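You operate a simulated robot arm through the tools that you are given. There is no shell and no other tool.

Carry out the task below with a simulated robot arm. There is one attempt and no reset: what you move stays moved.

## Task
Put some things from the top of the white chest of drawers away. At the end: the red rolled belt from the top of the white chest of drawers is in the belts drawer; the brown rolled belt from the top of the white chest of drawers is in the belts drawer; whatever was shut is shut again. Leave all else as you found it, and nothing knocked over (what rides in a drawer may roll over).

It is judged by the outcome, as a careful person would: the job done as asked, and still so three seconds after it is handed in. It fails if anything else is knocked over, pushed out of place, dropped, spilled or broken.

## Robot
A 7-joint arm with a two-finger parallel gripper, fixed in place. Base frame: the origin is at the foot of the arm, x ahead of it, y to its left, z up. Units: mm, degrees, N and s.
Its first joint turns from -166.0 to 166.0 degrees. Payload 4.4 kg.
Tool frame: the origin (TCP) lies between the finger pads and is the grasp point; the fingertips stand 23 mm ahead of it; z points along the fingers, y is the line along which they close. Largest opening 94 mm; finger width 38, thickness 10; the body of the gripper, 54 by 96 mm, starts 39 mm behind the TCP.
Orientation is that of the tool frame in the base frame, as [roll, pitch, yaw] about the fixed x, y, z axes, in that order (R = Rz(yaw) Ry(pitch) Rx(roll)). With the fingers straight down and closing along the base's y, the tool's x points along the base's -x, its y along +y and its z along -z.

## Interface
- The arm moves only by the tool send_rows. Its argument "steps" is a list of rows, each a list of 7 numbers: the shift along the base's x, y, z in units of 300 mm (1.0 is 300 mm), then the turn, a rotation vector about the base's x, y, z in units of 45 degrees (1.0 is 45 degrees), then the finger opening in mm, from 0 to 94. In form: [[dx, dy, dz, wx, wy, wz, fingers], ...]. A call has 1 to 20 rows; each row is the pose to reach, as a shift and turn from the pose commanded when the call began. A call with a number of a shift or a turn outside -1 to 1 is refused whole. Each row takes 0.2 s and may step no farther than 50 mm and 8.6 degrees from the row before; otherwise, or with a gripper value out of range, the whole call is refused. Where a pose cannot be reached the arm comes as near as it can. A force on the tool above 40 N (or 10 N above the force at the start of the call, whichever is more), or a blocked arm, ends the call early, and 0.2 s more pass. The fingers move at their own pace (about 72 mm/s each) and stop on an object; they squeeze with about 34 N. The grip force told is the motor's: it shows also when the fingers shut on nothing. Time passes only in rows, and 0.2 s behind the last, so rows that repeat a pose let the fingers close. The reply holds the time, the measured pose of the TCP, the force on the tool along the base axes, the opening and the grip force, in the units named above and with some noise, with the torque about the TCP (base axes, N m) and any sound that the robot's microphone picked up, and new pictures: "views" is both (left out), scene, wrist or none.
- Cameras (640 x 400 px; columns grow to the right, rows downward): "scene" is fixed at [399.7, 499.9, 1417.4]; the picture's right is [-0.42, -0.91, 0.00], its down [-0.70, 0.33, -0.64] and it looks along [0.58, -0.27, -0.77] (base axes); focal length 256 px, centre (320, 200). "wrist" rides on the gripper at [86, 16, -75] in the tool frame; the picture's right is [-0.18, 0.98, 0.00], its down [-0.58, -0.11, -0.81] and it looks along [-0.79, -0.15, 0.59] (tool axes); focal length 243 px, centre (320, 200). There is no depth. A picture from a camera that has moved, and an enlarged one, comes with that camera's place and axes in the base frame and with its lens. The place of the scene camera against the robot may be out by one fixed shift of up to 18 mm in any direction.
- close_up(camera, box): a new picture of the part [left, top, right, bottom] of that camera's present view, enlarged. The clock stands still meanwhile.
- hand_in(): hands the job in; it is judged then, once.

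Places have to be worked out from the pictures, the camera data and where the tool is seen. Open the gripper and draw the arm clear of the work before you hand the job in, unless the task says otherwise.

The tools are called after "Call:" as a command line: name --pt "numbers of a row" for each row, then --argument value for the rest, lists and objects as JSON in quotes. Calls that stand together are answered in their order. send_rows: Moves the arm, as the interface text tells. Its arguments: {"type":"object","properties":{"steps":{"type":"array","items":{"type":"array","items":{"type":"number"}}},"views":{"type":"string","enum":["both","scene","wrist","none"]}},"required":["steps"]} The other tools are called the same way: close_up (camera, box) takes an enlarged picture of a part of a camera's view; hand_in () hands the job in.

At the start:

```text
t: 0.0
eef_pos: [656.4, 245.6, 1166.9]
orientation: [-180.0, 0.0, -180.0]
ft_force: [0.2, 0.1, -0.1]
ft_torque: [-0.02, 0.01, -0.01]
grip_width: 93.9
gripper_force: 0.0
```

scene: 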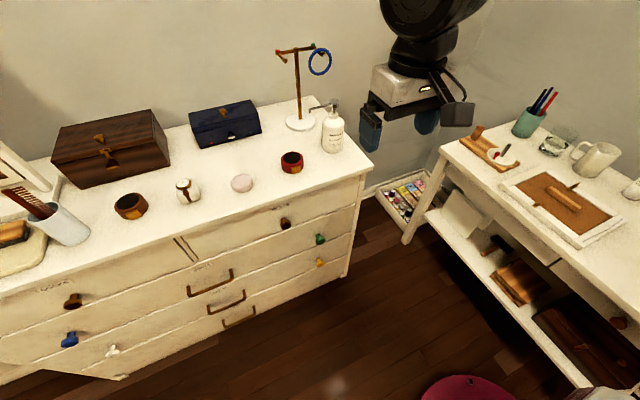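
wrist: 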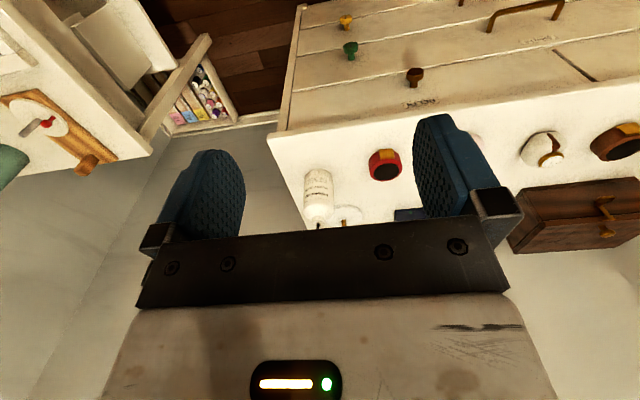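

The pictures show a chest with several drawers and labels, and the red and brown rolled belts on its top. I'll look closer to read the labels before moving.

Call:
close_up --camera "scene" --box '[0, 220, 240, 390]'

Call:
close_up --camera "scene" --box '[160, 180, 380, 330]'

Call:
close_up --camera "wrist" --box '[270, 0, 640, 230]'

Call:
close_up --camera "scene" --box '[90, 90, 370, 230]'

```text
2.35 times, centred on (120, 305) of scene
camera zoom: at [399.7, 499.9, 1417.4], right [-0.42, -0.91, 0.0], down [-0.7, 0.33, -0.64], along [0.58, -0.27, -0.77], focal length 603 px, centre (791, -47)
```

zoom: 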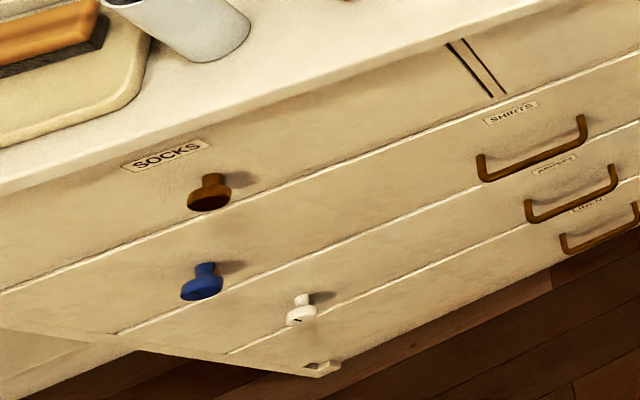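

```text
2.67 times, centred on (270, 255) of scene
camera zoom: at [399.7, 499.9, 1417.4], right [-0.42, -0.91, 0.0], down [-0.7, 0.33, -0.64], along [0.58, -0.27, -0.77], focal length 684 px, centre (453, 53)
```

zoom: 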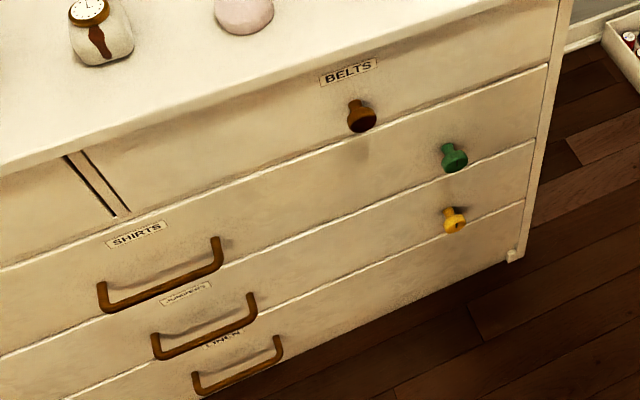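

```text
1.73 times, centred on (455, 115) of wrist
camera zoom: at [570.0, 262.3, 1241.1], right [0.18, 0.98, 0.0], down [0.58, -0.11, 0.81], along [0.79, -0.15, -0.59], focal length 420 px, centre (86, 347)
```

zoom: 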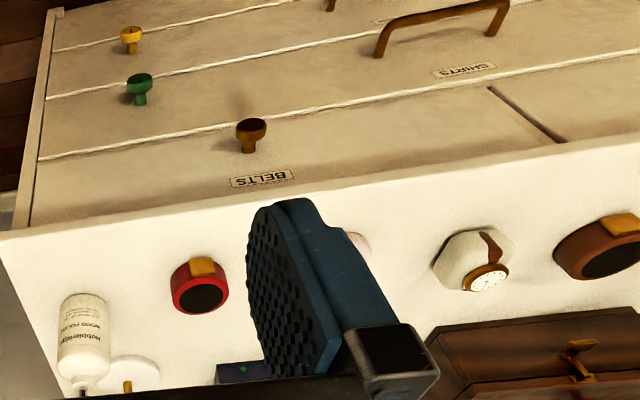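

```text
2.29 times, centred on (230, 160) of scene
camera zoom: at [399.7, 499.9, 1417.4], right [-0.42, -0.91, 0.0], down [-0.7, 0.33, -0.64], along [0.58, -0.27, -0.77], focal length 586 px, centre (526, 291)
```

zoom: 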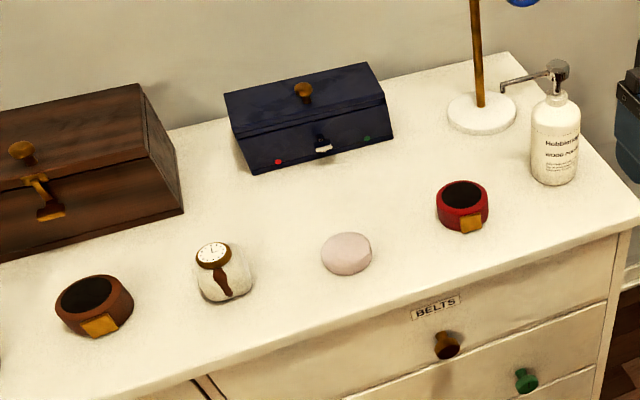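

I triangulate the chest front at x≈870 and its top at z≈860, with the red belt near (965, 330), the brown belt near (975, 760) and the BELTS knob near (840, 403, 760). I'll move left at height to get a second wrist viewpoint and check reach.

Call:
send_rows --pt "0 0.16 0 0 0 0 94" --pt "0 0.32 0 0 0 0 94" --pt "0 0.48 0 0 0 0 94" --pt "0 0.64 0 0 0 0 94" --pt "0 0.8 0 0 0 0 94" --pt "0 0.95 0 0 0 0 94"

```text
t: 1.4
eef_pos: [656.9, 533.3, 1169.7]
orientation: [180.0, 0.0, 180.0]
ft_force: [-0.6, -0.6, 0.8]
ft_torque: [0.02, -0.04, 0.0]
grip_width: 94.2
gripper_force: 0.0
camera wrist: at [571.0, 548.3, 1244.0], right [0.19, 0.98, 0.0], down [0.58, -0.11, 0.81], along [0.79, -0.15, -0.59], focal length 243 px, centre (320, 200)
```

scene: 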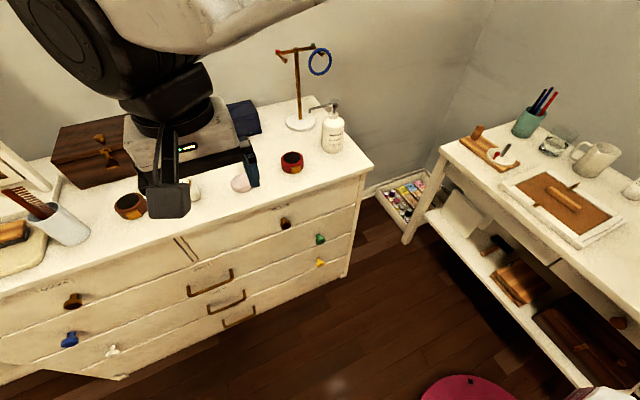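
wrist: 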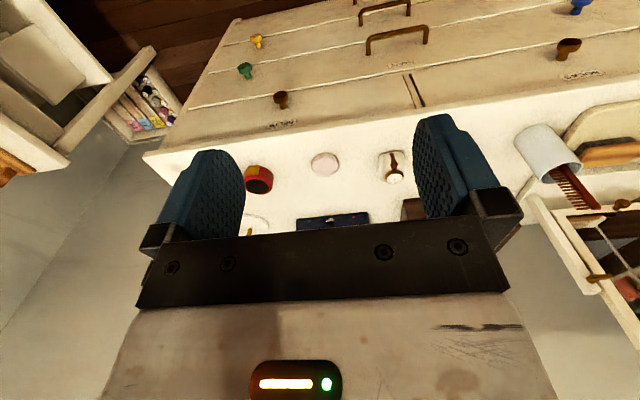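

The second view confirms the red belt at about (964, 329, 872). The brown one should be near (980, 770), so I'll test how far the arm reaches that way while staying high.

Call:
send_rows --pt "0.08 0.13 -0.03 0 0 0 94" --pt "0.16 0.26 -0.06 0 0 0 94" --pt "0.24 0.39 -0.1 0 0 0 94" --pt "0.34 0.5 -0.13 0 0 0 94" --pt "0.45 0.6 -0.16 0 0 0 94" --pt "0.55 0.7 -0.2 0 0 0 94" --pt "0.65 0.75 -0.2 0 0 0 94"

```text
t: 3.0
eef_pos: [855.4, 756.0, 1108.1]
orientation: [179.8, 0.1, -180.0]
ft_force: [-0.5, 0.5, 1.0]
ft_torque: [-0.03, -0.01, 0.0]
grip_width: 94.2
gripper_force: 0.1
camera wrist: at [768.5, 771.6, 1182.2], right [0.18, 0.98, 0.0], down [0.58, -0.11, 0.81], along [0.79, -0.15, -0.59], focal length 243 px, centre (320, 200)
```

scene: 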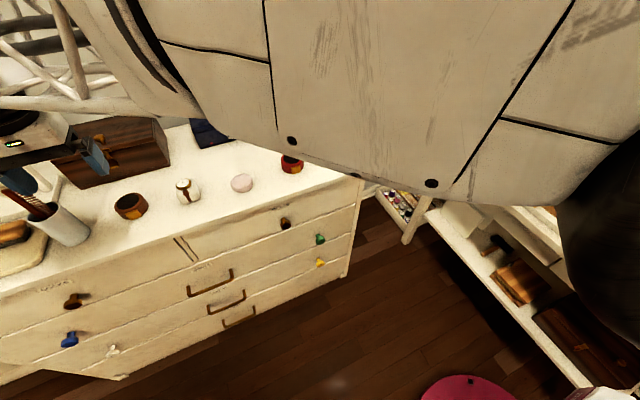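
wrist: 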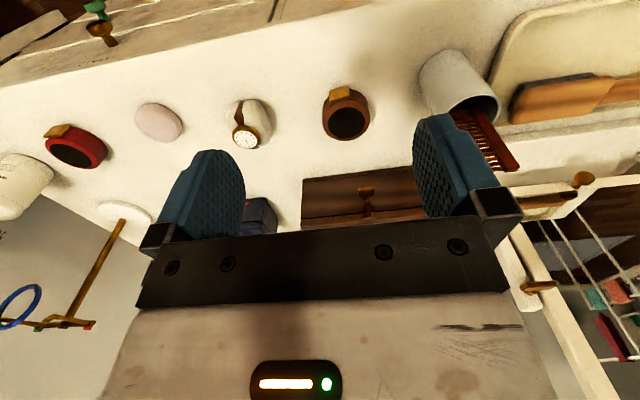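

The arm reaches (855, 756, 1108) without trouble. I'll take a closer look at the belts from here.

Call:
close_up --camera "wrist" --box '[220, 60, 420, 185]'

Call:
close_up --camera "wrist" --box '[20, 80, 220, 205]'

Call:
close_up --camera "scene" --box '[0, 110, 160, 210]'

```text
3.20 times, centred on (320, 122) of wrist
camera zoom: at [768.5, 771.6, 1182.2], right [0.18, 0.98, 0.0], down [0.58, -0.11, 0.81], along [0.79, -0.15, -0.59], focal length 776 px, centre (320, 448)
```

zoom: 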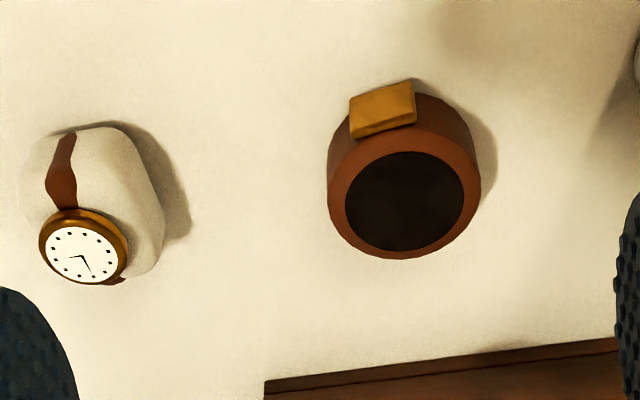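

```text
3.20 times, centred on (120, 142) of wrist
camera zoom: at [768.5, 771.6, 1182.2], right [0.18, 0.98, 0.0], down [0.58, -0.11, 0.81], along [0.79, -0.15, -0.59], focal length 776 px, centre (960, 384)
```

zoom: 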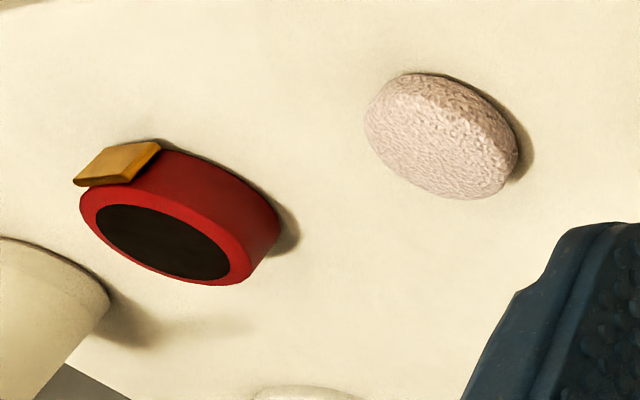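

```text
4.00 times, centred on (80, 160) of scene
camera zoom: at [399.7, 499.9, 1417.4], right [-0.42, -0.91, 0.0], down [-0.7, 0.33, -0.64], along [0.58, -0.27, -0.77], focal length 1026 px, centre (1280, 360)
```

zoom: 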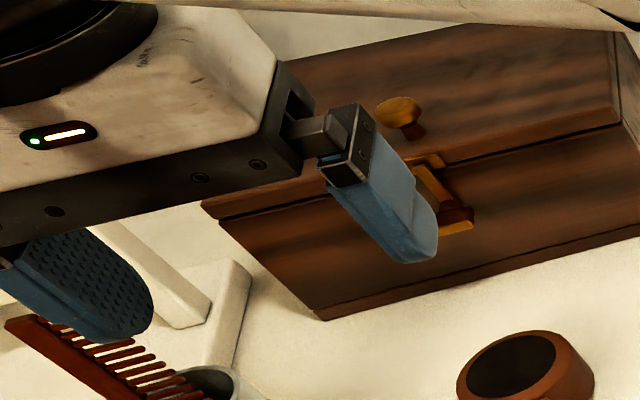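

Brown belt: about 70 mm across, centre ≈ (984, 769), top z≈889 on a surface at z≈851. Since I'm here with nothing in the gripper, I'll check whether a tool-down pose above it is reachable, then go for the drawer.

Call:
send_rows --pt "0.1 0.01 -0.05 0 0 0 94" --pt "0.2 0.02 -0.1 0 0 0 94" --pt "0.32 0.04 -0.15 0 0 0 94" --pt "0.44 0.045 -0.2 0 0 0 94" --pt "0.44 0.045 -0.3 0 0 0 94" --pt "0.44 0.045 -0.38 0 0 0 94"

```text
t: 4.4
eef_pos: [985.7, 768.5, 992.7]
orientation: [-179.9, -0.1, 180.0]
ft_force: [-0.1, 0.5, 0.5]
ft_torque: [0.03, 0.02, 0.0]
grip_width: 93.8
gripper_force: 0.0
camera wrist: at [899.1, 784.5, 1067.8], right [0.18, 0.98, 0.0], down [0.58, -0.11, 0.81], along [0.79, -0.15, -0.59], focal length 243 px, centre (320, 200)
```

scene: 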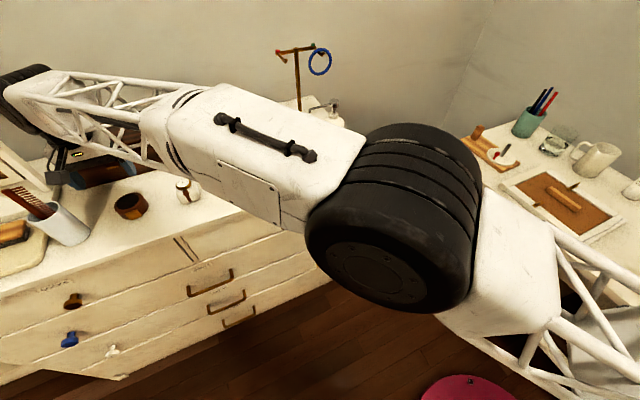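
wrist: 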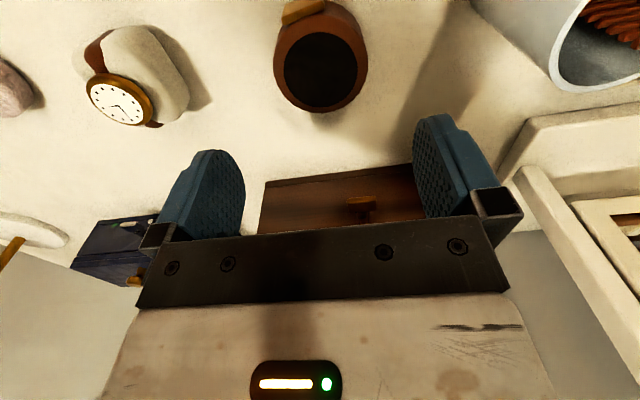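

The tool-down pose over the brown belt is reachable and centred, so the grasps are feasible. Now I'll back off and go in front of the BELTS knob (about (848, 405, 735)), tilting the tool forward by 45°.

Call:
send_rows --pt "-0.1 0 0.08 0 0 0 94" --pt "-0.22 -0.04 0.12 0 0 0 94" --pt "-0.34 -0.1 0.12 0 0 0 94" --pt "-0.46 -0.17 0.12 0 -0.1 0 94" --pt "-0.58 -0.25 0.12 0 -0.25 0 94" --pt "-0.7 -0.34 0.1 0 -0.4 0 94" --pt "-0.8 -0.44 0.05 0 -0.55 0 94" --pt "-0.88 -0.55 0.0 0 -0.7 0 94" --pt "-0.94 -0.68 -0.05 0 -0.85 0 94" --pt "-0.98 -0.82 -0.1 0 -1 0 94"

```text
t: 6.6
eef_pos: [690.8, 525.3, 963.8]
orientation: [179.9, 45.1, 179.9]
ft_force: [0.1, -0.6, -1.0]
ft_torque: [0.0, -0.04, -0.01]
grip_width: 93.9
gripper_force: 0.0
camera wrist: at [575.3, 541.3, 955.1], right [0.13, 0.98, 0.13], down [-0.16, -0.11, 0.98], along [0.98, -0.15, 0.14], focal length 243 px, centre (320, 200)
```

scene: 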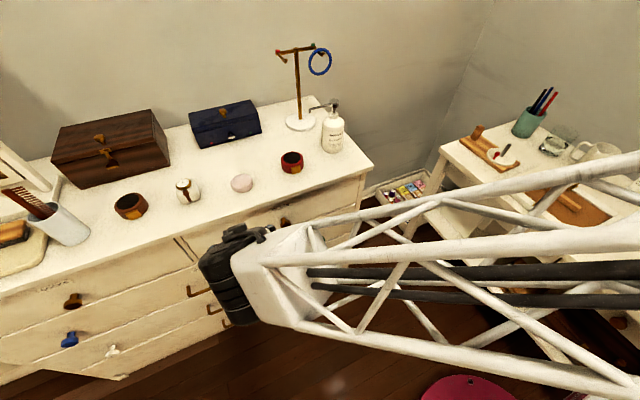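
wrist: 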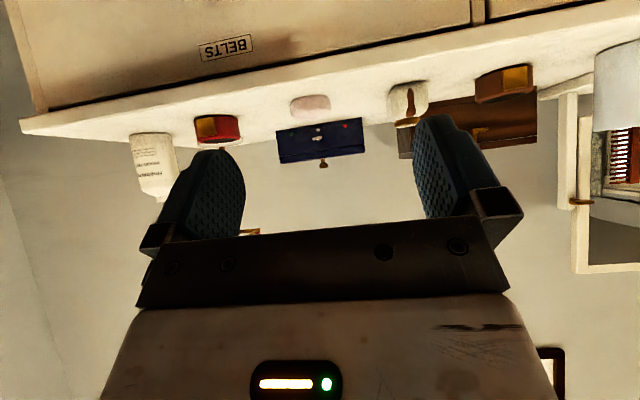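

The tilted view shows the BELTS label at y≈410. I'll lower to knob height, staying about 150 mm in front of it, to see it directly.

Call:
send_rows --pt "0 -0.07 -0.1 0 0 0 94" --pt "0 -0.14 -0.2 0 0 0 94" --pt "0 -0.21 -0.3 0 0 0 94" --pt "0 -0.28 -0.41 0 0 0 94" --pt "0 -0.35 -0.52 0 0 0 94" --pt "0 -0.4 -0.62 0 0 0 94" --pt "0 -0.4 -0.7 0 0 0 94"

```text
t: 8.2
eef_pos: [690.6, 405.1, 752.6]
orientation: [179.9, 45.2, 179.9]
ft_force: [0.4, 1.3, -0.1]
ft_torque: [0.0, -0.01, -0.03]
grip_width: 93.9
gripper_force: 0.1
camera wrist: at [576.2, 419.6, 743.1], right [0.13, 0.98, 0.13], down [-0.16, -0.11, 0.98], along [0.98, -0.15, 0.14], focal length 243 px, centre (320, 200)
```

scene: 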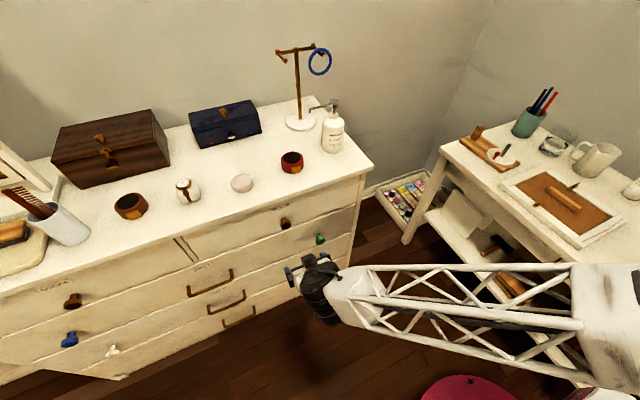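
wrist: 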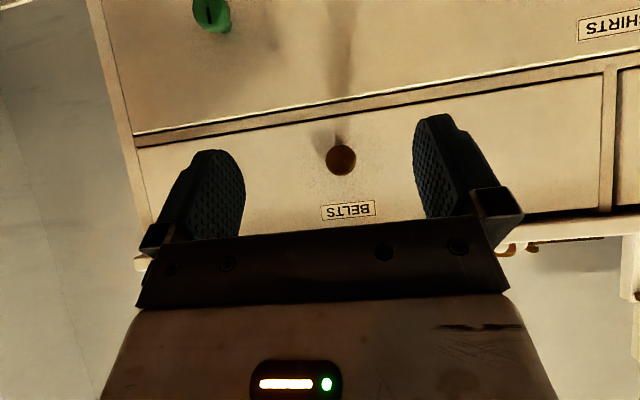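

The knob face is at about (845, 407, 740), 33 mm across, with the drawer front at x≈873. I'll turn the tool level, pointing at the chest, and line up with it.

Call:
send_rows --pt "0 0 -0.01 0 -0.17 0 94" --pt "0 0 -0.02 0 -0.34 0 94" --pt "0 0.003 -0.03 0 -0.51 0 94" --pt "0 0.006 -0.04 0 -0.68 0 94" --pt "0.05 0.006 -0.042 0 -0.84 0 94" --pt "0.1 0.006 -0.042 0 -1 0 94" --pt "0.18 0.006 -0.042 0 -1 0 94" --pt "0.25 0.006 -0.042 0 -1 0 94"

```text
t: 10.0
eef_pos: [765.3, 405.5, 739.4]
orientation: [-76.6, 89.9, -76.6]
ft_force: [0.1, 0.1, 0.0]
ft_torque: [-0.05, 0.03, 0.01]
grip_width: 94.1
gripper_force: 0.1
camera wrist: at [690.5, 422.0, 653.5], right [0.0, 0.98, 0.18], down [-0.81, -0.11, 0.58], along [0.59, -0.15, 0.79], focal length 243 px, centre (320, 200)
```

scene: 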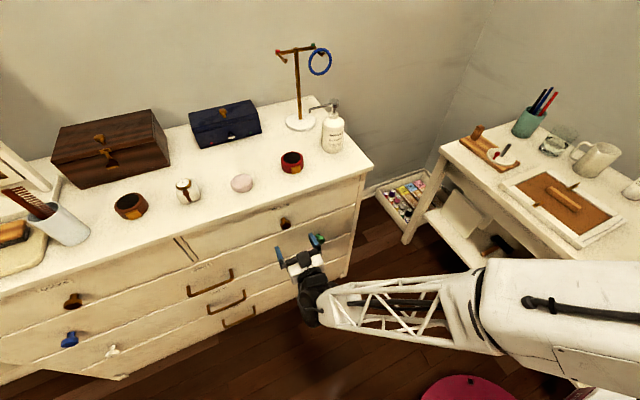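
wrist: 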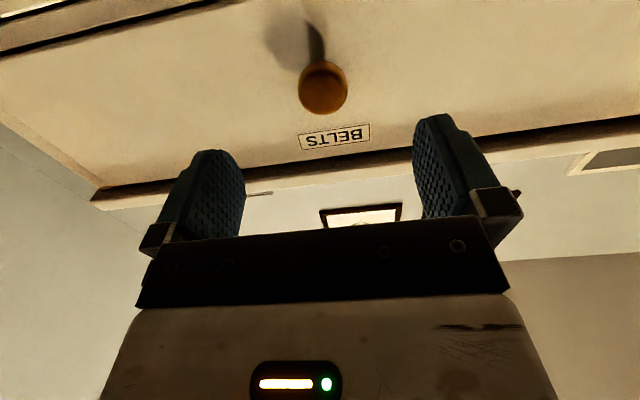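

The tool is level and roughly lined up. I'll zoom in to judge the knob's depth and height before closing in.

Call:
close_up --camera "wrist" --box '[240, 0, 400, 160]'

Call:
close_up --camera "scene" --box '[250, 200, 350, 262]'

```text
2.50 times, centred on (320, 80) of wrist
camera zoom: at [690.5, 422.0, 653.5], right [0.0, 0.98, 0.18], down [-0.81, -0.11, 0.58], along [0.59, -0.15, 0.79], focal length 606 px, centre (320, 500)
```

zoom: 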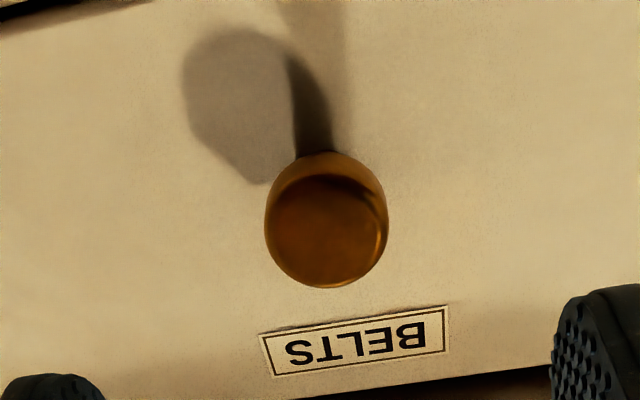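

```text
6.40 times, centred on (300, 231) of scene
camera zoom: at [399.7, 499.9, 1417.4], right [-0.42, -0.91, 0.0], down [-0.7, 0.33, -0.64], along [0.58, -0.27, -0.77], focal length 1641 px, centre (448, 2)
```

zoom: 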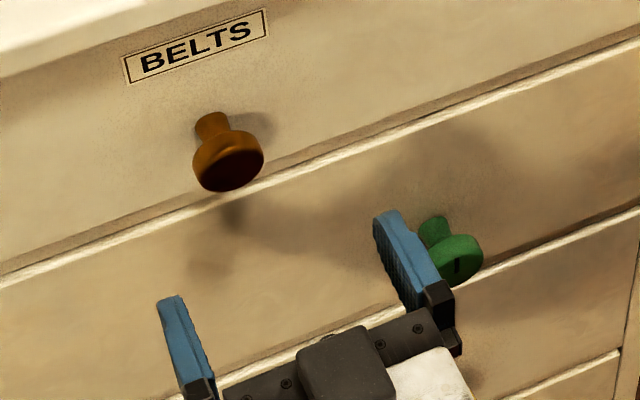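

The dark streaks were only shadows. The knob head is about 32 mm across, from x≈837 to 852, centred at y≈408, z≈737. I'll advance so the pads straddle the head, then close.

Call:
send_rows --pt "0.08 0.008 -0.006 0 0 0 94" --pt "0.16 0.008 -0.006 0 0 0 94" --pt "0.22 0.008 -0.006 0 0 0 94" --pt "0.262 0.008 -0.006 0 0 0 94" --pt "0.262 0.008 -0.006 0 0 0 60" --pt "0.262 0.008 -0.006 0 0 0 30" --pt "0.262 0.008 -0.006 0 0 0 10" --pt "0.262 0.008 -0.006 0 0 0 10" --pt "0.262 0.008 -0.006 0 0 0 10"

```text
t: 11.9
eef_pos: [843.1, 408.0, 738.1]
orientation: [72.4, 90.0, 72.1]
ft_force: [-3.8, -6.1, 1.7]
ft_torque: [-0.02, -0.12, -0.15]
grip_width: 33.5
gripper_force: 44.9
stopped in row 9: the force on the tool passed its limit at 42 N (the readings are from after the stop); the commanded pose is now the measured one
camera wrist: at [769.0, 423.8, 651.6], right [0.0, 0.98, 0.18], down [-0.81, -0.11, 0.58], along [0.59, -0.15, 0.79], focal length 243 px, centre (320, 200)
```

scene: 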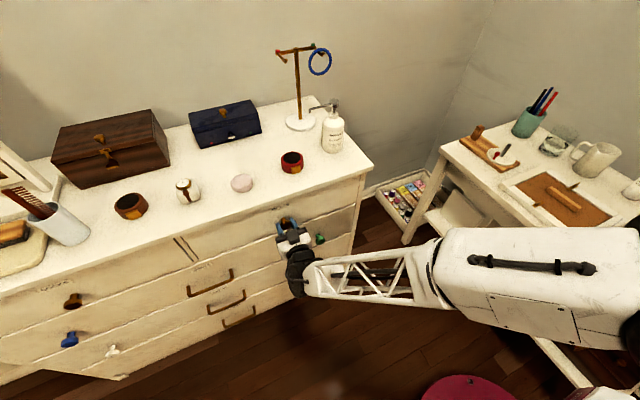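
wrist: 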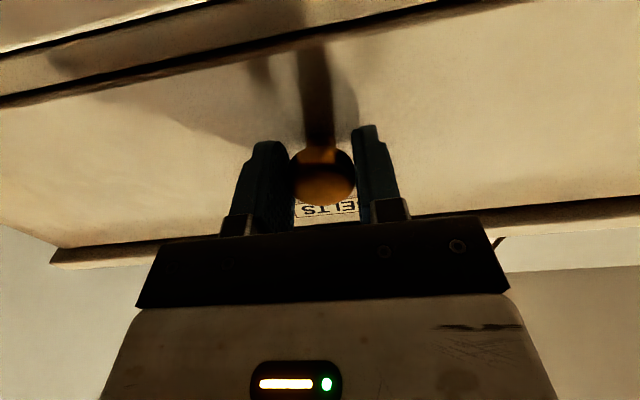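

The knob is gripped at 33.5 mm. Now I'll pull the drawer out gently along −x and watch the force.

Call:
send_rows --pt "-0.03 0 0 0 0 0 10" --pt "-0.07 0 0 0 0 0 10" --pt "-0.11 0 0 0 0 0 10" --pt "-0.16 0 0 0 0 0 10" --pt "-0.2 0 0 0 0 0 10"

```text
t: 12.8
eef_pos: [808.6, 407.5, 738.8]
orientation: [37.5, 89.9, 37.2]
ft_force: [1.6, -5.4, 3.5]
ft_torque: [0.03, -0.43, -0.09]
grip_width: 33.7
gripper_force: 45.1
stopped in row 4: the force on the tool passed its limit at 43 N (the readings are from after the stop); the commanded pose is now the measured one
camera wrist: at [733.5, 423.9, 651.5], right [0.0, 0.98, 0.19], down [-0.81, -0.11, 0.58], along [0.59, -0.15, 0.79], focal length 243 px, centre (320, 200)
```

scene: 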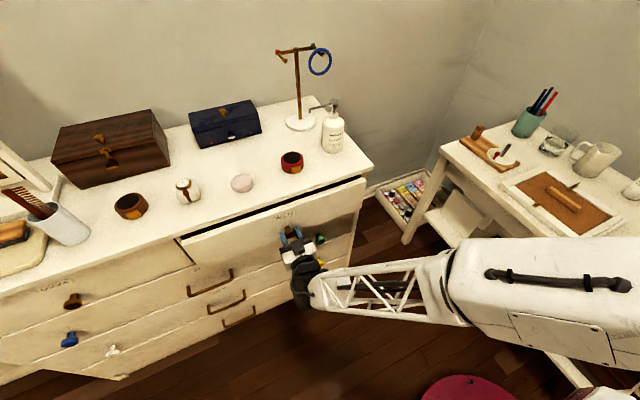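
wrist: 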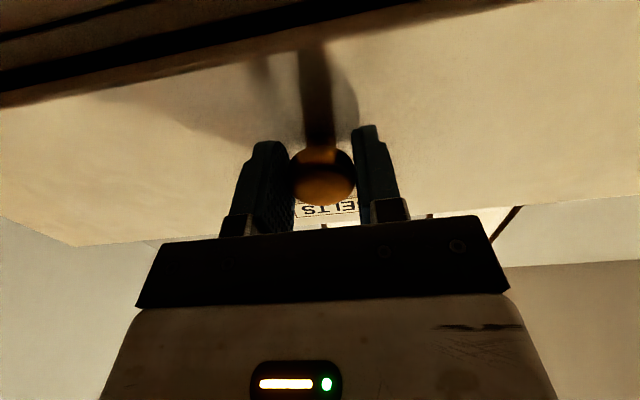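

The drawer slides (35 mm so far), but the pull was too quick. I'll continue slower, about 6 mm per row.

Call:
send_rows --pt "-0.02 0 0 0 0 0 10" --pt "-0.04 0 0 0 0 0 10" --pt "-0.06 0 0 0 0 0 10" --pt "-0.08 0 0 0 0 0 10" --pt "-0.1 0 0 0 0 0 10" --pt "-0.12 0 0 0 0 0 10" --pt "-0.14 0 0 0 0 0 10" --pt "-0.16 0 0 0 0 0 10" --pt "-0.18 0 0 0 0 0 10" --pt "-0.2 0 0 0 0 0 10" --pt "-0.22 0 0 0 0 0 10" --pt "-0.24 0 0 0 0 0 10" --pt "-0.26 0 0 0 0 0 10" --pt "-0.28 0 0 0 0 0 10" --pt "-0.3 0 0 0 0 0 10" --pt "-0.32 0 0 0 0 0 10" --pt "-0.34 0 0 0 0 0 10" --pt "-0.36 0 0 0 0 0 10" --pt "-0.38 0 0 0 0 0 10" --pt "-0.4 0 0 0 0 0 10"

```text
t: 14.8
eef_pos: [756.0, 408.0, 739.4]
orientation: [25.6, 89.9, 25.2]
ft_force: [-0.3, -9.2, 4.3]
ft_torque: [-0.05, -0.21, -0.11]
grip_width: 33.7
gripper_force: 44.8
stopped in row 10: the force on the tool passed its limit at 41 N (the readings are from after the stop); the commanded pose is now the measured one
camera wrist: at [681.4, 424.0, 651.4], right [0.01, 0.98, 0.18], down [-0.81, -0.1, 0.58], along [0.59, -0.15, 0.79], focal length 243 px, centre (320, 200)
```

scene: 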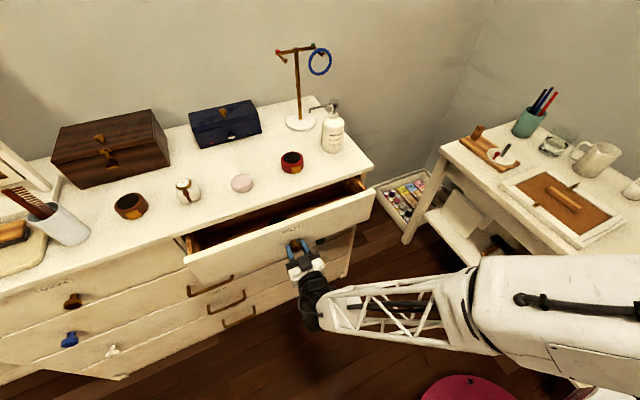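
wrist: 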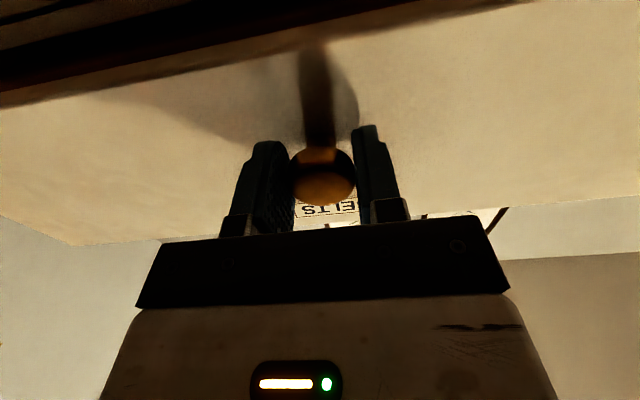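

It's open about 87 mm so far, with the same kind of force trip. I'll continue slower still, to see whether it is friction or a stop.

Call:
send_rows --pt "-0.01 0 0 0 0 0 10" --pt "-0.025 0 0 0 0 0 10" --pt "-0.04 0 0 0 0 0 10" --pt "-0.055 0 0 0 0 0 10" --pt "-0.07 0 0 0 0 0 10" --pt "-0.085 0 0 0 0 0 10" --pt "-0.1 0 0 0 0 0 10" --pt "-0.115 0 0 0 0 0 10" --pt "-0.13 0 0 0 0 0 10" --pt "-0.145 0 0 0 0 0 10" --pt "-0.16 0 0 0 0 0 10" --pt "-0.175 0 0 0 0 0 10" --pt "-0.19 0 0 0 0 0 10" --pt "-0.205 0 0 0 0 0 10" --pt "-0.22 0 0 0 0 0 10" --pt "-0.235 0 0 0 0 0 10" --pt "-0.25 0 0 0 0 0 10" --pt "-0.265 0 0 0 0 0 10" --pt "-0.28 0 0 0 0 0 10" --pt "-0.295 0 0 0 0 0 10"

```text
t: 19.0
eef_pos: [666.1, 406.8, 738.2]
orientation: [35.4, 90.0, 35.3]
ft_force: [3.0, 6.4, 1.2]
ft_torque: [-0.1, 0.25, 0.15]
grip_width: 33.5
gripper_force: 44.8
camera wrist: at [591.5, 423.9, 651.5], right [0.01, 0.98, 0.18], down [-0.81, -0.1, 0.58], along [0.59, -0.15, 0.79], focal length 243 px, centre (320, 200)
```

scene: 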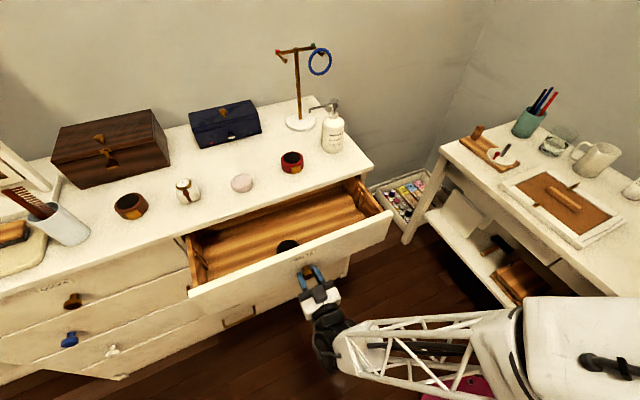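
wrist: 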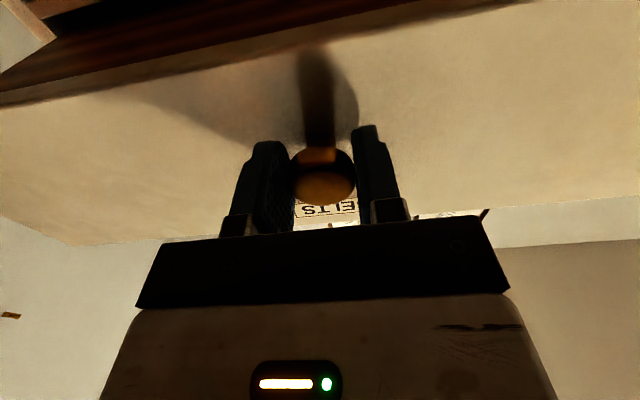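

The drawer is now open about 177 mm, and a black belt lies inside near its front. I'll pull a little more for room, still slowly.

Call:
send_rows --pt "-0.01 0 0 0 0 0 10" --pt "-0.025 0 0 0 0 0 10" --pt "-0.04 0 0 0 0 0 10" --pt "-0.055 0 0 0 0 0 10" --pt "-0.07 0 0 0 0 0 10" --pt "-0.085 0 0 0 0 0 10" --pt "-0.1 0 0 0 0 0 10" --pt "-0.115 0 0 0 0 0 10" --pt "-0.13 0 0 0 0 0 10" --pt "-0.145 0 0 0 0 0 10" --pt "-0.16 0 0 0 0 0 10"

```text
t: 21.0
eef_pos: [627.5, 408.2, 738.2]
orientation: [20.3, 89.9, 19.9]
ft_force: [-1.0, -12.8, 6.8]
ft_torque: [-0.03, -0.05, -0.12]
grip_width: 33.2
gripper_force: 44.8
stopped in row 10: the force on the tool passed its limit at 41 N (the readings are from after the stop); the commanded pose is now the measured one
camera wrist: at [553.2, 424.1, 651.3], right [0.01, 0.98, 0.18], down [-0.81, -0.1, 0.58], along [0.59, -0.15, 0.79], focal length 243 px, centre (320, 200)
```

scene: 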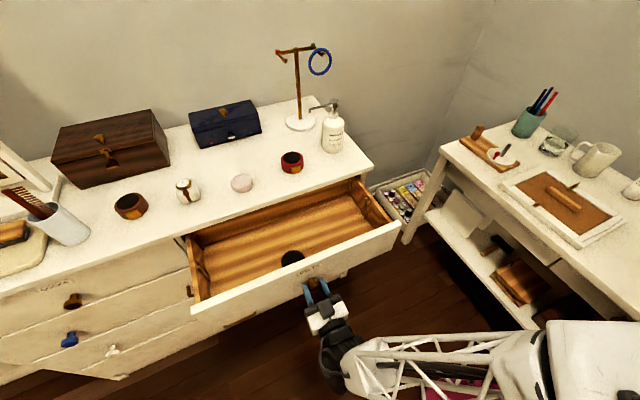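
wrist: 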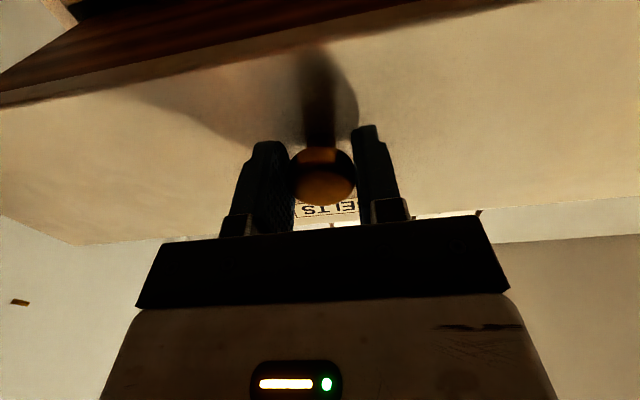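

It's open about 215 mm, which is plenty. I'll release the knob and back straight off.

Call:
send_rows --pt "0 0 0 0 0 0 60" --pt "0 0 0 0 0 0 94" --pt "0 0 0 0 0 0 94" --pt "-0.06 0 0 0 0 0 94" --pt "-0.15 0 0 0 0 0 94" --pt "-0.25 0 0.02 0 0 0 94" --pt "-0.3 0 0.12 0 0.15 0 94" --pt "-0.33 0 0.25 0 0.3 0 94" --pt "-0.35 0 0.4 0 0.45 0 94" --pt "-0.35 0 0.55 0 0.6 0 94" --pt "-0.35 0 0.7 0 0.75 0 94" --pt "-0.35 0 0.85 0 0.9 0 94" --pt "-0.32 0 1 0 1 0 94"

```text
t: 23.8
eef_pos: [534.8, 407.4, 1041.5]
orientation: [-179.6, 45.0, 179.9]
ft_force: [-0.3, 0.4, -0.1]
ft_torque: [0.0, -0.02, 0.01]
grip_width: 94.0
gripper_force: 0.0
camera wrist: at [420.1, 424.2, 1032.5], right [0.13, 0.98, 0.13], down [-0.16, -0.1, 0.98], along [0.98, -0.15, 0.14], focal length 243 px, centre (320, 200)
```

scene: 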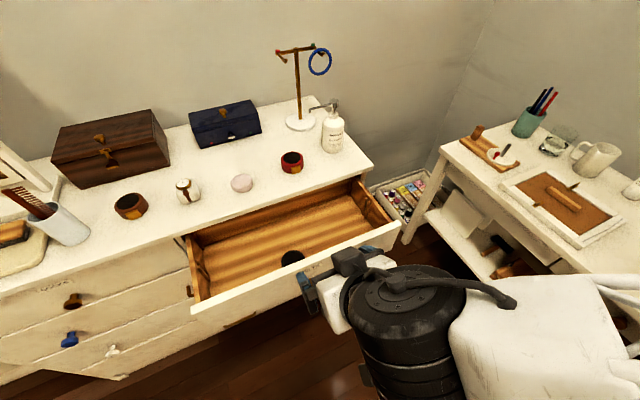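
wrist: 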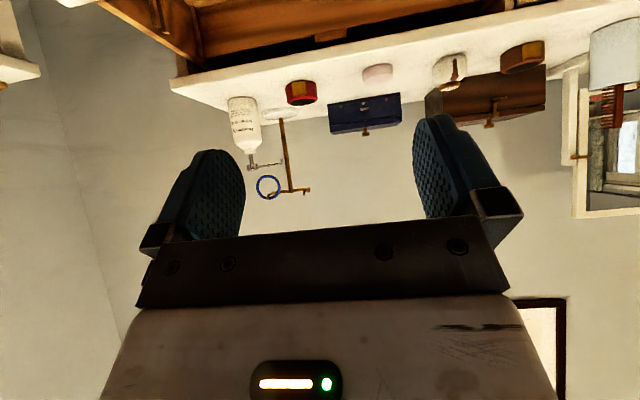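

Next I'll return to tool-down and look into the open drawer from above.

Call:
send_rows --pt "0.0 0 0.05 0 0.17 0 94" --pt "0.0 0 0.1 0 0.34 0 94" --pt "0.02 0 0.1 0 0.51 0 94" --pt "0.05 0 0.1 0 0.68 0 94" --pt "0.08 0 0.1 0 0.84 0 94" --pt "0.1 0 0.1 0 1 0 94"

```text
t: 25.2
eef_pos: [561.7, 409.1, 1069.0]
orientation: [-179.7, 0.0, 179.9]
ft_force: [0.7, 0.4, 0.2]
ft_torque: [0.02, 0.0, -0.02]
grip_width: 94.1
gripper_force: 0.1
camera wrist: at [475.1, 424.7, 1142.5], right [0.18, 0.98, -0.01], down [0.58, -0.1, 0.81], along [0.79, -0.15, -0.59], focal length 243 px, centre (320, 200)
```

scene: 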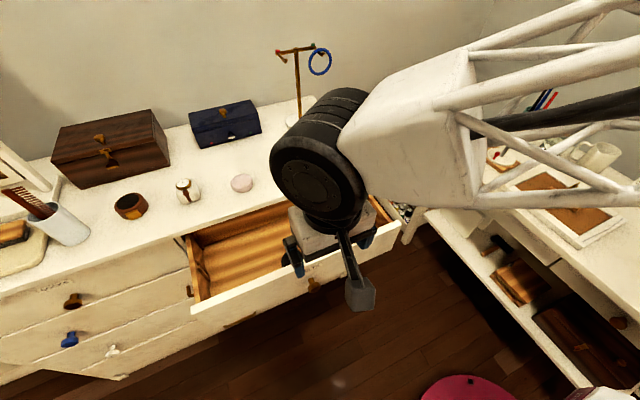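
wrist: 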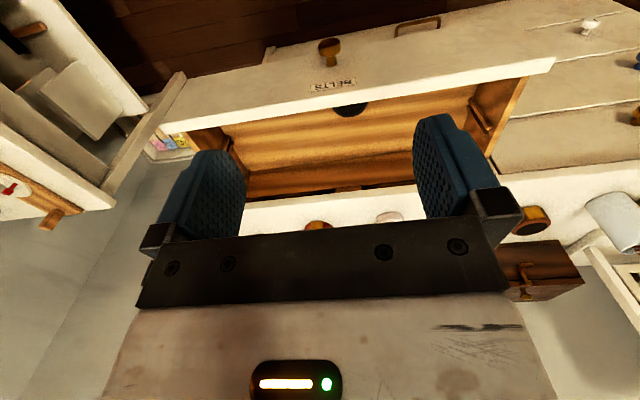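

The drawer holds only a black belt, around (742, 428). I'll move above the red belt next, staying high to clear the soap pump.

Call:
send_rows --pt "0.15 -0.02 0.03 0 0 0 94" --pt "0.3 -0.05 0.03 0 0 0 94" --pt "0.45 -0.08 0.03 0 0 0 94" --pt "0.6 -0.11 0.03 0 0 0 94" --pt "0.75 -0.14 0.0 0 0 0 94" --pt "0.9 -0.18 -0.05 0 0 0 94"

Call:
close_up --camera "wrist" --box '[160, 0, 480, 200]'

```text
t: 26.6
eef_pos: [830.0, 352.5, 1053.4]
orientation: [-179.7, 0.2, 179.9]
ft_force: [0.7, -1.0, 0.2]
ft_torque: [0.01, 0.02, 0.02]
grip_width: 93.9
gripper_force: 0.0
camera wrist: at [743.7, 369.3, 1126.9], right [0.19, 0.98, -0.01], down [0.58, -0.1, 0.81], along [0.79, -0.15, -0.59], focal length 243 px, centre (320, 200)
```

scene: 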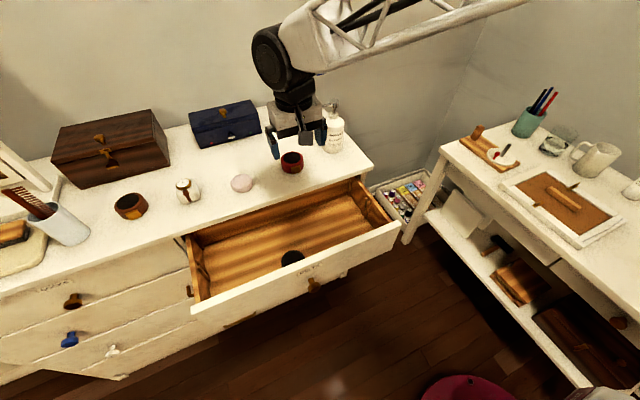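
wrist: 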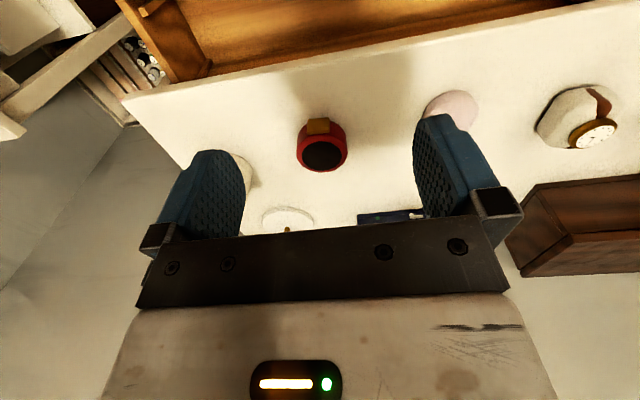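

```text
2.00 times, centred on (320, 100) of wrist
camera zoom: at [743.7, 369.3, 1126.9], right [0.19, 0.98, -0.01], down [0.58, -0.1, 0.81], along [0.79, -0.15, -0.59], focal length 485 px, centre (320, 400)
```

zoom: 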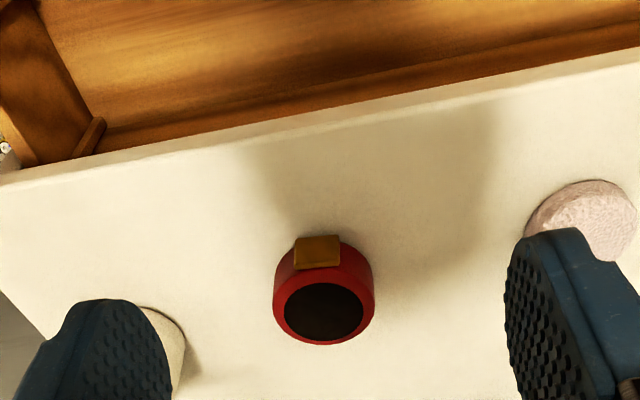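

The red belt is centred at (964, 329), about 68 mm wide, with its buckle facing the robot, so closing along y is clear. I'll go over it and descend.

Call:
send_rows --pt "0.15 -0.03 0 0 0 0 94" --pt "0.3 -0.06 0 0 0 0 94" --pt "0.445 -0.078 -0.03 0 0 0 94" --pt "0.445 -0.078 -0.15 0 0 0 94" --pt "0.445 -0.078 -0.27 0 0 0 94" --pt "0.445 -0.078 -0.37 0 0 0 94"

```text
t: 28.0
eef_pos: [964.2, 330.4, 944.0]
orientation: [-179.8, 0.2, 180.0]
ft_force: [0.3, 0.5, 0.5]
ft_torque: [0.03, -0.01, 0.0]
grip_width: 93.8
gripper_force: 0.2
camera wrist: at [878.6, 346.8, 1018.6], right [0.19, 0.98, -0.01], down [0.58, -0.1, 0.81], along [0.79, -0.15, -0.59], focal length 243 px, centre (320, 200)
```

scene: 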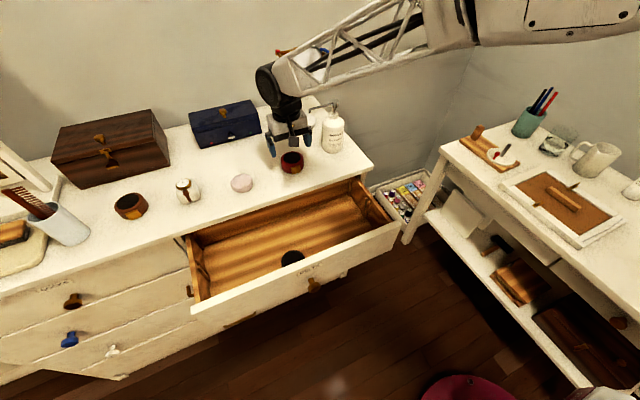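
wrist: 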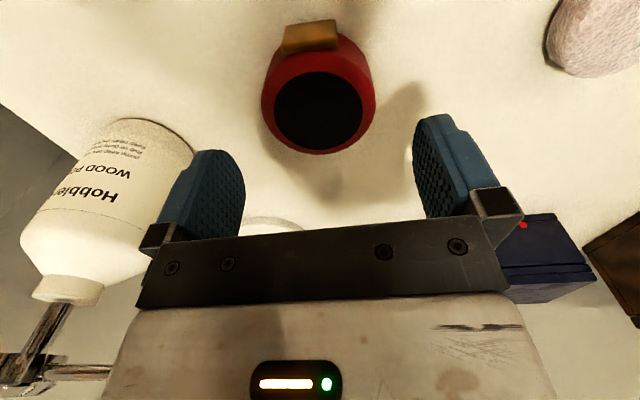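

Centred over the red belt, and the soap nozzle is clear by about 40 mm. I'll go down to z≈880 and close.

Call:
send_rows --pt "0 -0.004 -0.07 0 0 0 94" --pt "0 -0.004 -0.13 0 0 0 94" --pt "0 -0.004 -0.17 0 0 0 94" --pt "0 -0.004 -0.195 0 0 0 94" --pt "0 -0.004 -0.213 0 0 0 94" --pt "0 -0.004 -0.213 0 0 0 80" --pt "0 -0.004 -0.213 0 0 0 66" --pt "0 -0.004 -0.213 0 0 0 60" --pt "0 -0.004 -0.213 0 0 0 60" --pt "0 -0.004 -0.213 0 0 0 60"

```text
t: 29.2
eef_pos: [964.6, 332.1, 883.6]
orientation: [-179.7, 0.3, -180.0]
ft_force: [-1.0, -0.2, 2.0]
ft_torque: [0.12, 0.1, 0.05]
grip_width: 79.8
gripper_force: 0.1
stopped in row 6: the force on the tool passed its limit at 46 N (the readings are from after the stop); the commanded pose is now the measured one
camera wrist: at [878.5, 347.5, 957.0], right [0.18, 0.98, 0.0], down [0.58, -0.11, 0.81], along [0.8, -0.15, -0.59], focal length 243 px, centre (320, 200)
```

scene: 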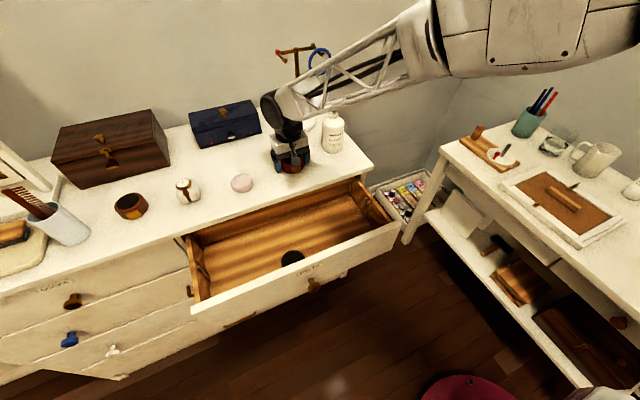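
wrist: 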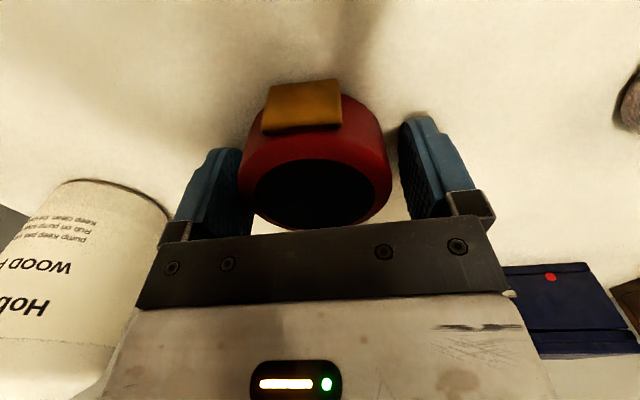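

The force trip left the tool at z≈883.6, so the fingertips probably touched the surface, and the −y finger is near the belt. I'll lift 4 mm, recentre slightly and close slowly.

Call:
send_rows --pt "0 0 0.014 0 0 0 80" --pt "0 -0.008 0.014 0 0 0 80" --pt "0 -0.008 0.014 0 0 0 72" --pt "0 -0.008 0.014 0 0 0 66" --pt "0 -0.008 0.014 0 0 0 60" --pt "0 -0.008 0.014 0 0 0 60" --pt "0 -0.008 0.014 0 0 0 60"

```text
t: 30.9
eef_pos: [963.8, 331.1, 887.8]
orientation: [-179.7, 0.3, 180.0]
ft_force: [0.0, 0.3, 0.2]
ft_torque: [-0.04, -0.01, 0.04]
grip_width: 66.8
gripper_force: 34.3
camera wrist: at [877.9, 345.9, 961.2], right [0.18, 0.98, 0.0], down [0.58, -0.11, 0.81], along [0.79, -0.15, -0.59], focal length 243 px, centre (320, 200)
```

scene: 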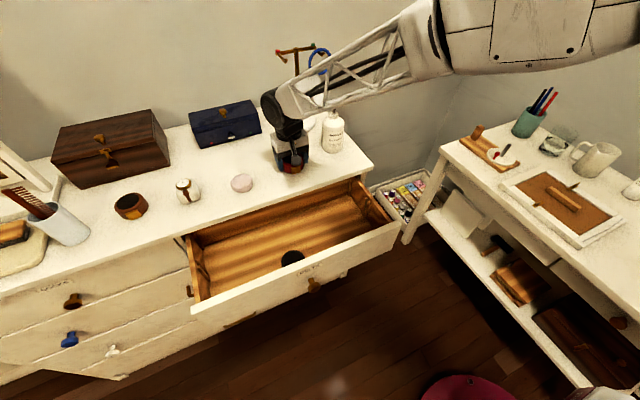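
wrist: 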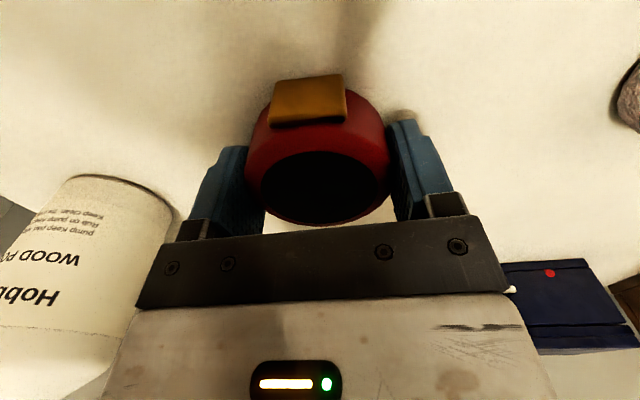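

The red belt is gripped (66.8 mm, 34 N). I'll lift straight up, then carry it back over the open drawer.

Call:
send_rows --pt "0 0 0.06 0 0 0 60" --pt "0 0 0.15 0 0 0 60" --pt "0 0 0.26 0 0 0 60" --pt "0 0 0.36 0 0 0 60" --pt "-0.1 0 0.4 0 0 0 60" --pt "-0.2 0 0.4 0 0 0 60" --pt "-0.32 -0.04 0.4 0 0 0 60" --pt "-0.43 -0.1 0.4 0 0 0 60" --pt "-0.53 -0.18 0.38 0 0 0 60" --pt "-0.53 -0.22 0.3 0 0 0 60"

Call:
close_up --camera "wrist" --box '[80, 0, 560, 240]'

Call:
close_up --camera "scene" --box '[170, 100, 420, 320]'

```text
t: 33.0
eef_pos: [804.1, 266.3, 979.0]
orientation: [-179.6, 0.2, 180.0]
ft_force: [-0.3, -0.1, 0.4]
ft_torque: [-0.01, -0.02, 0.01]
grip_width: 60.0
gripper_force: 0.0
camera wrist: at [717.0, 281.7, 1052.5], right [0.18, 0.98, 0.0], down [0.58, -0.1, 0.81], along [0.79, -0.15, -0.59], focal length 243 px, centre (320, 200)
```

scene: 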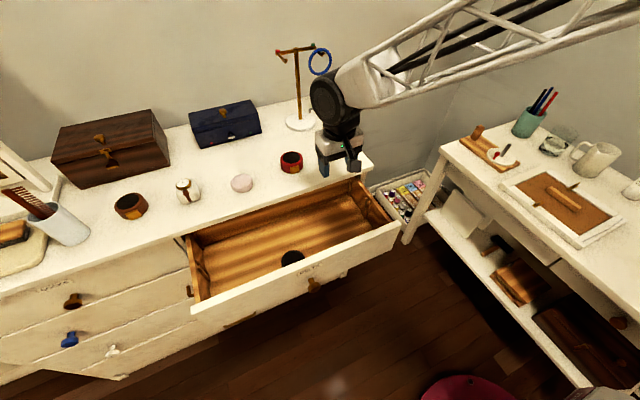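
wrist: 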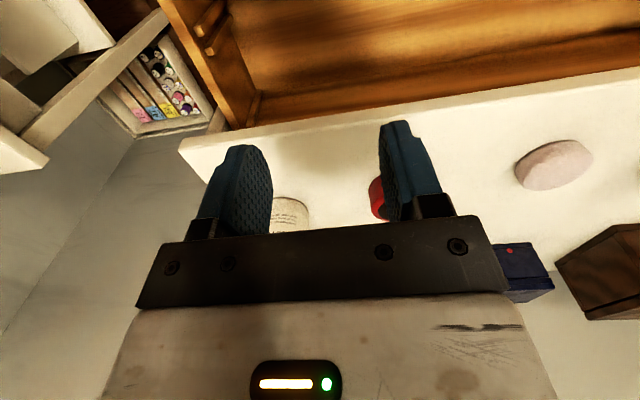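

```text
1.33 times, centred on (320, 120) of wrist
camera zoom: at [717.0, 281.7, 1052.5], right [0.18, 0.98, 0.0], down [0.58, -0.1, 0.81], along [0.79, -0.15, -0.59], focal length 324 px, centre (320, 307)
```

zoom: 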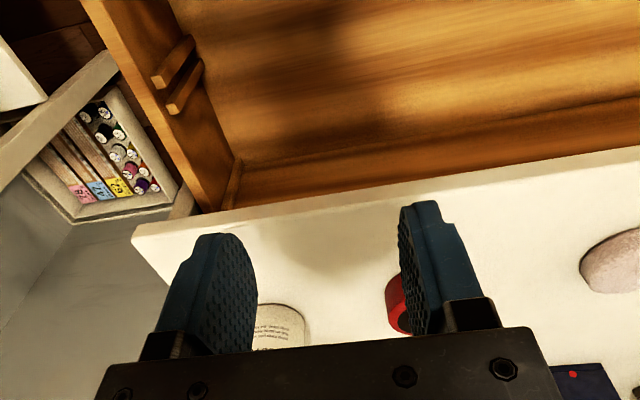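

```text
1.82 times, centred on (295, 210) of scene
camera zoom: at [399.7, 499.9, 1417.4], right [-0.42, -0.91, 0.0], down [-0.7, 0.33, -0.64], along [0.58, -0.27, -0.77], focal length 466 px, centre (366, 182)
```

zoom: 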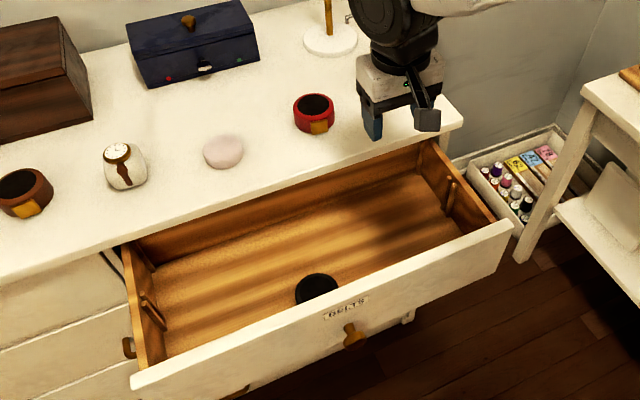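

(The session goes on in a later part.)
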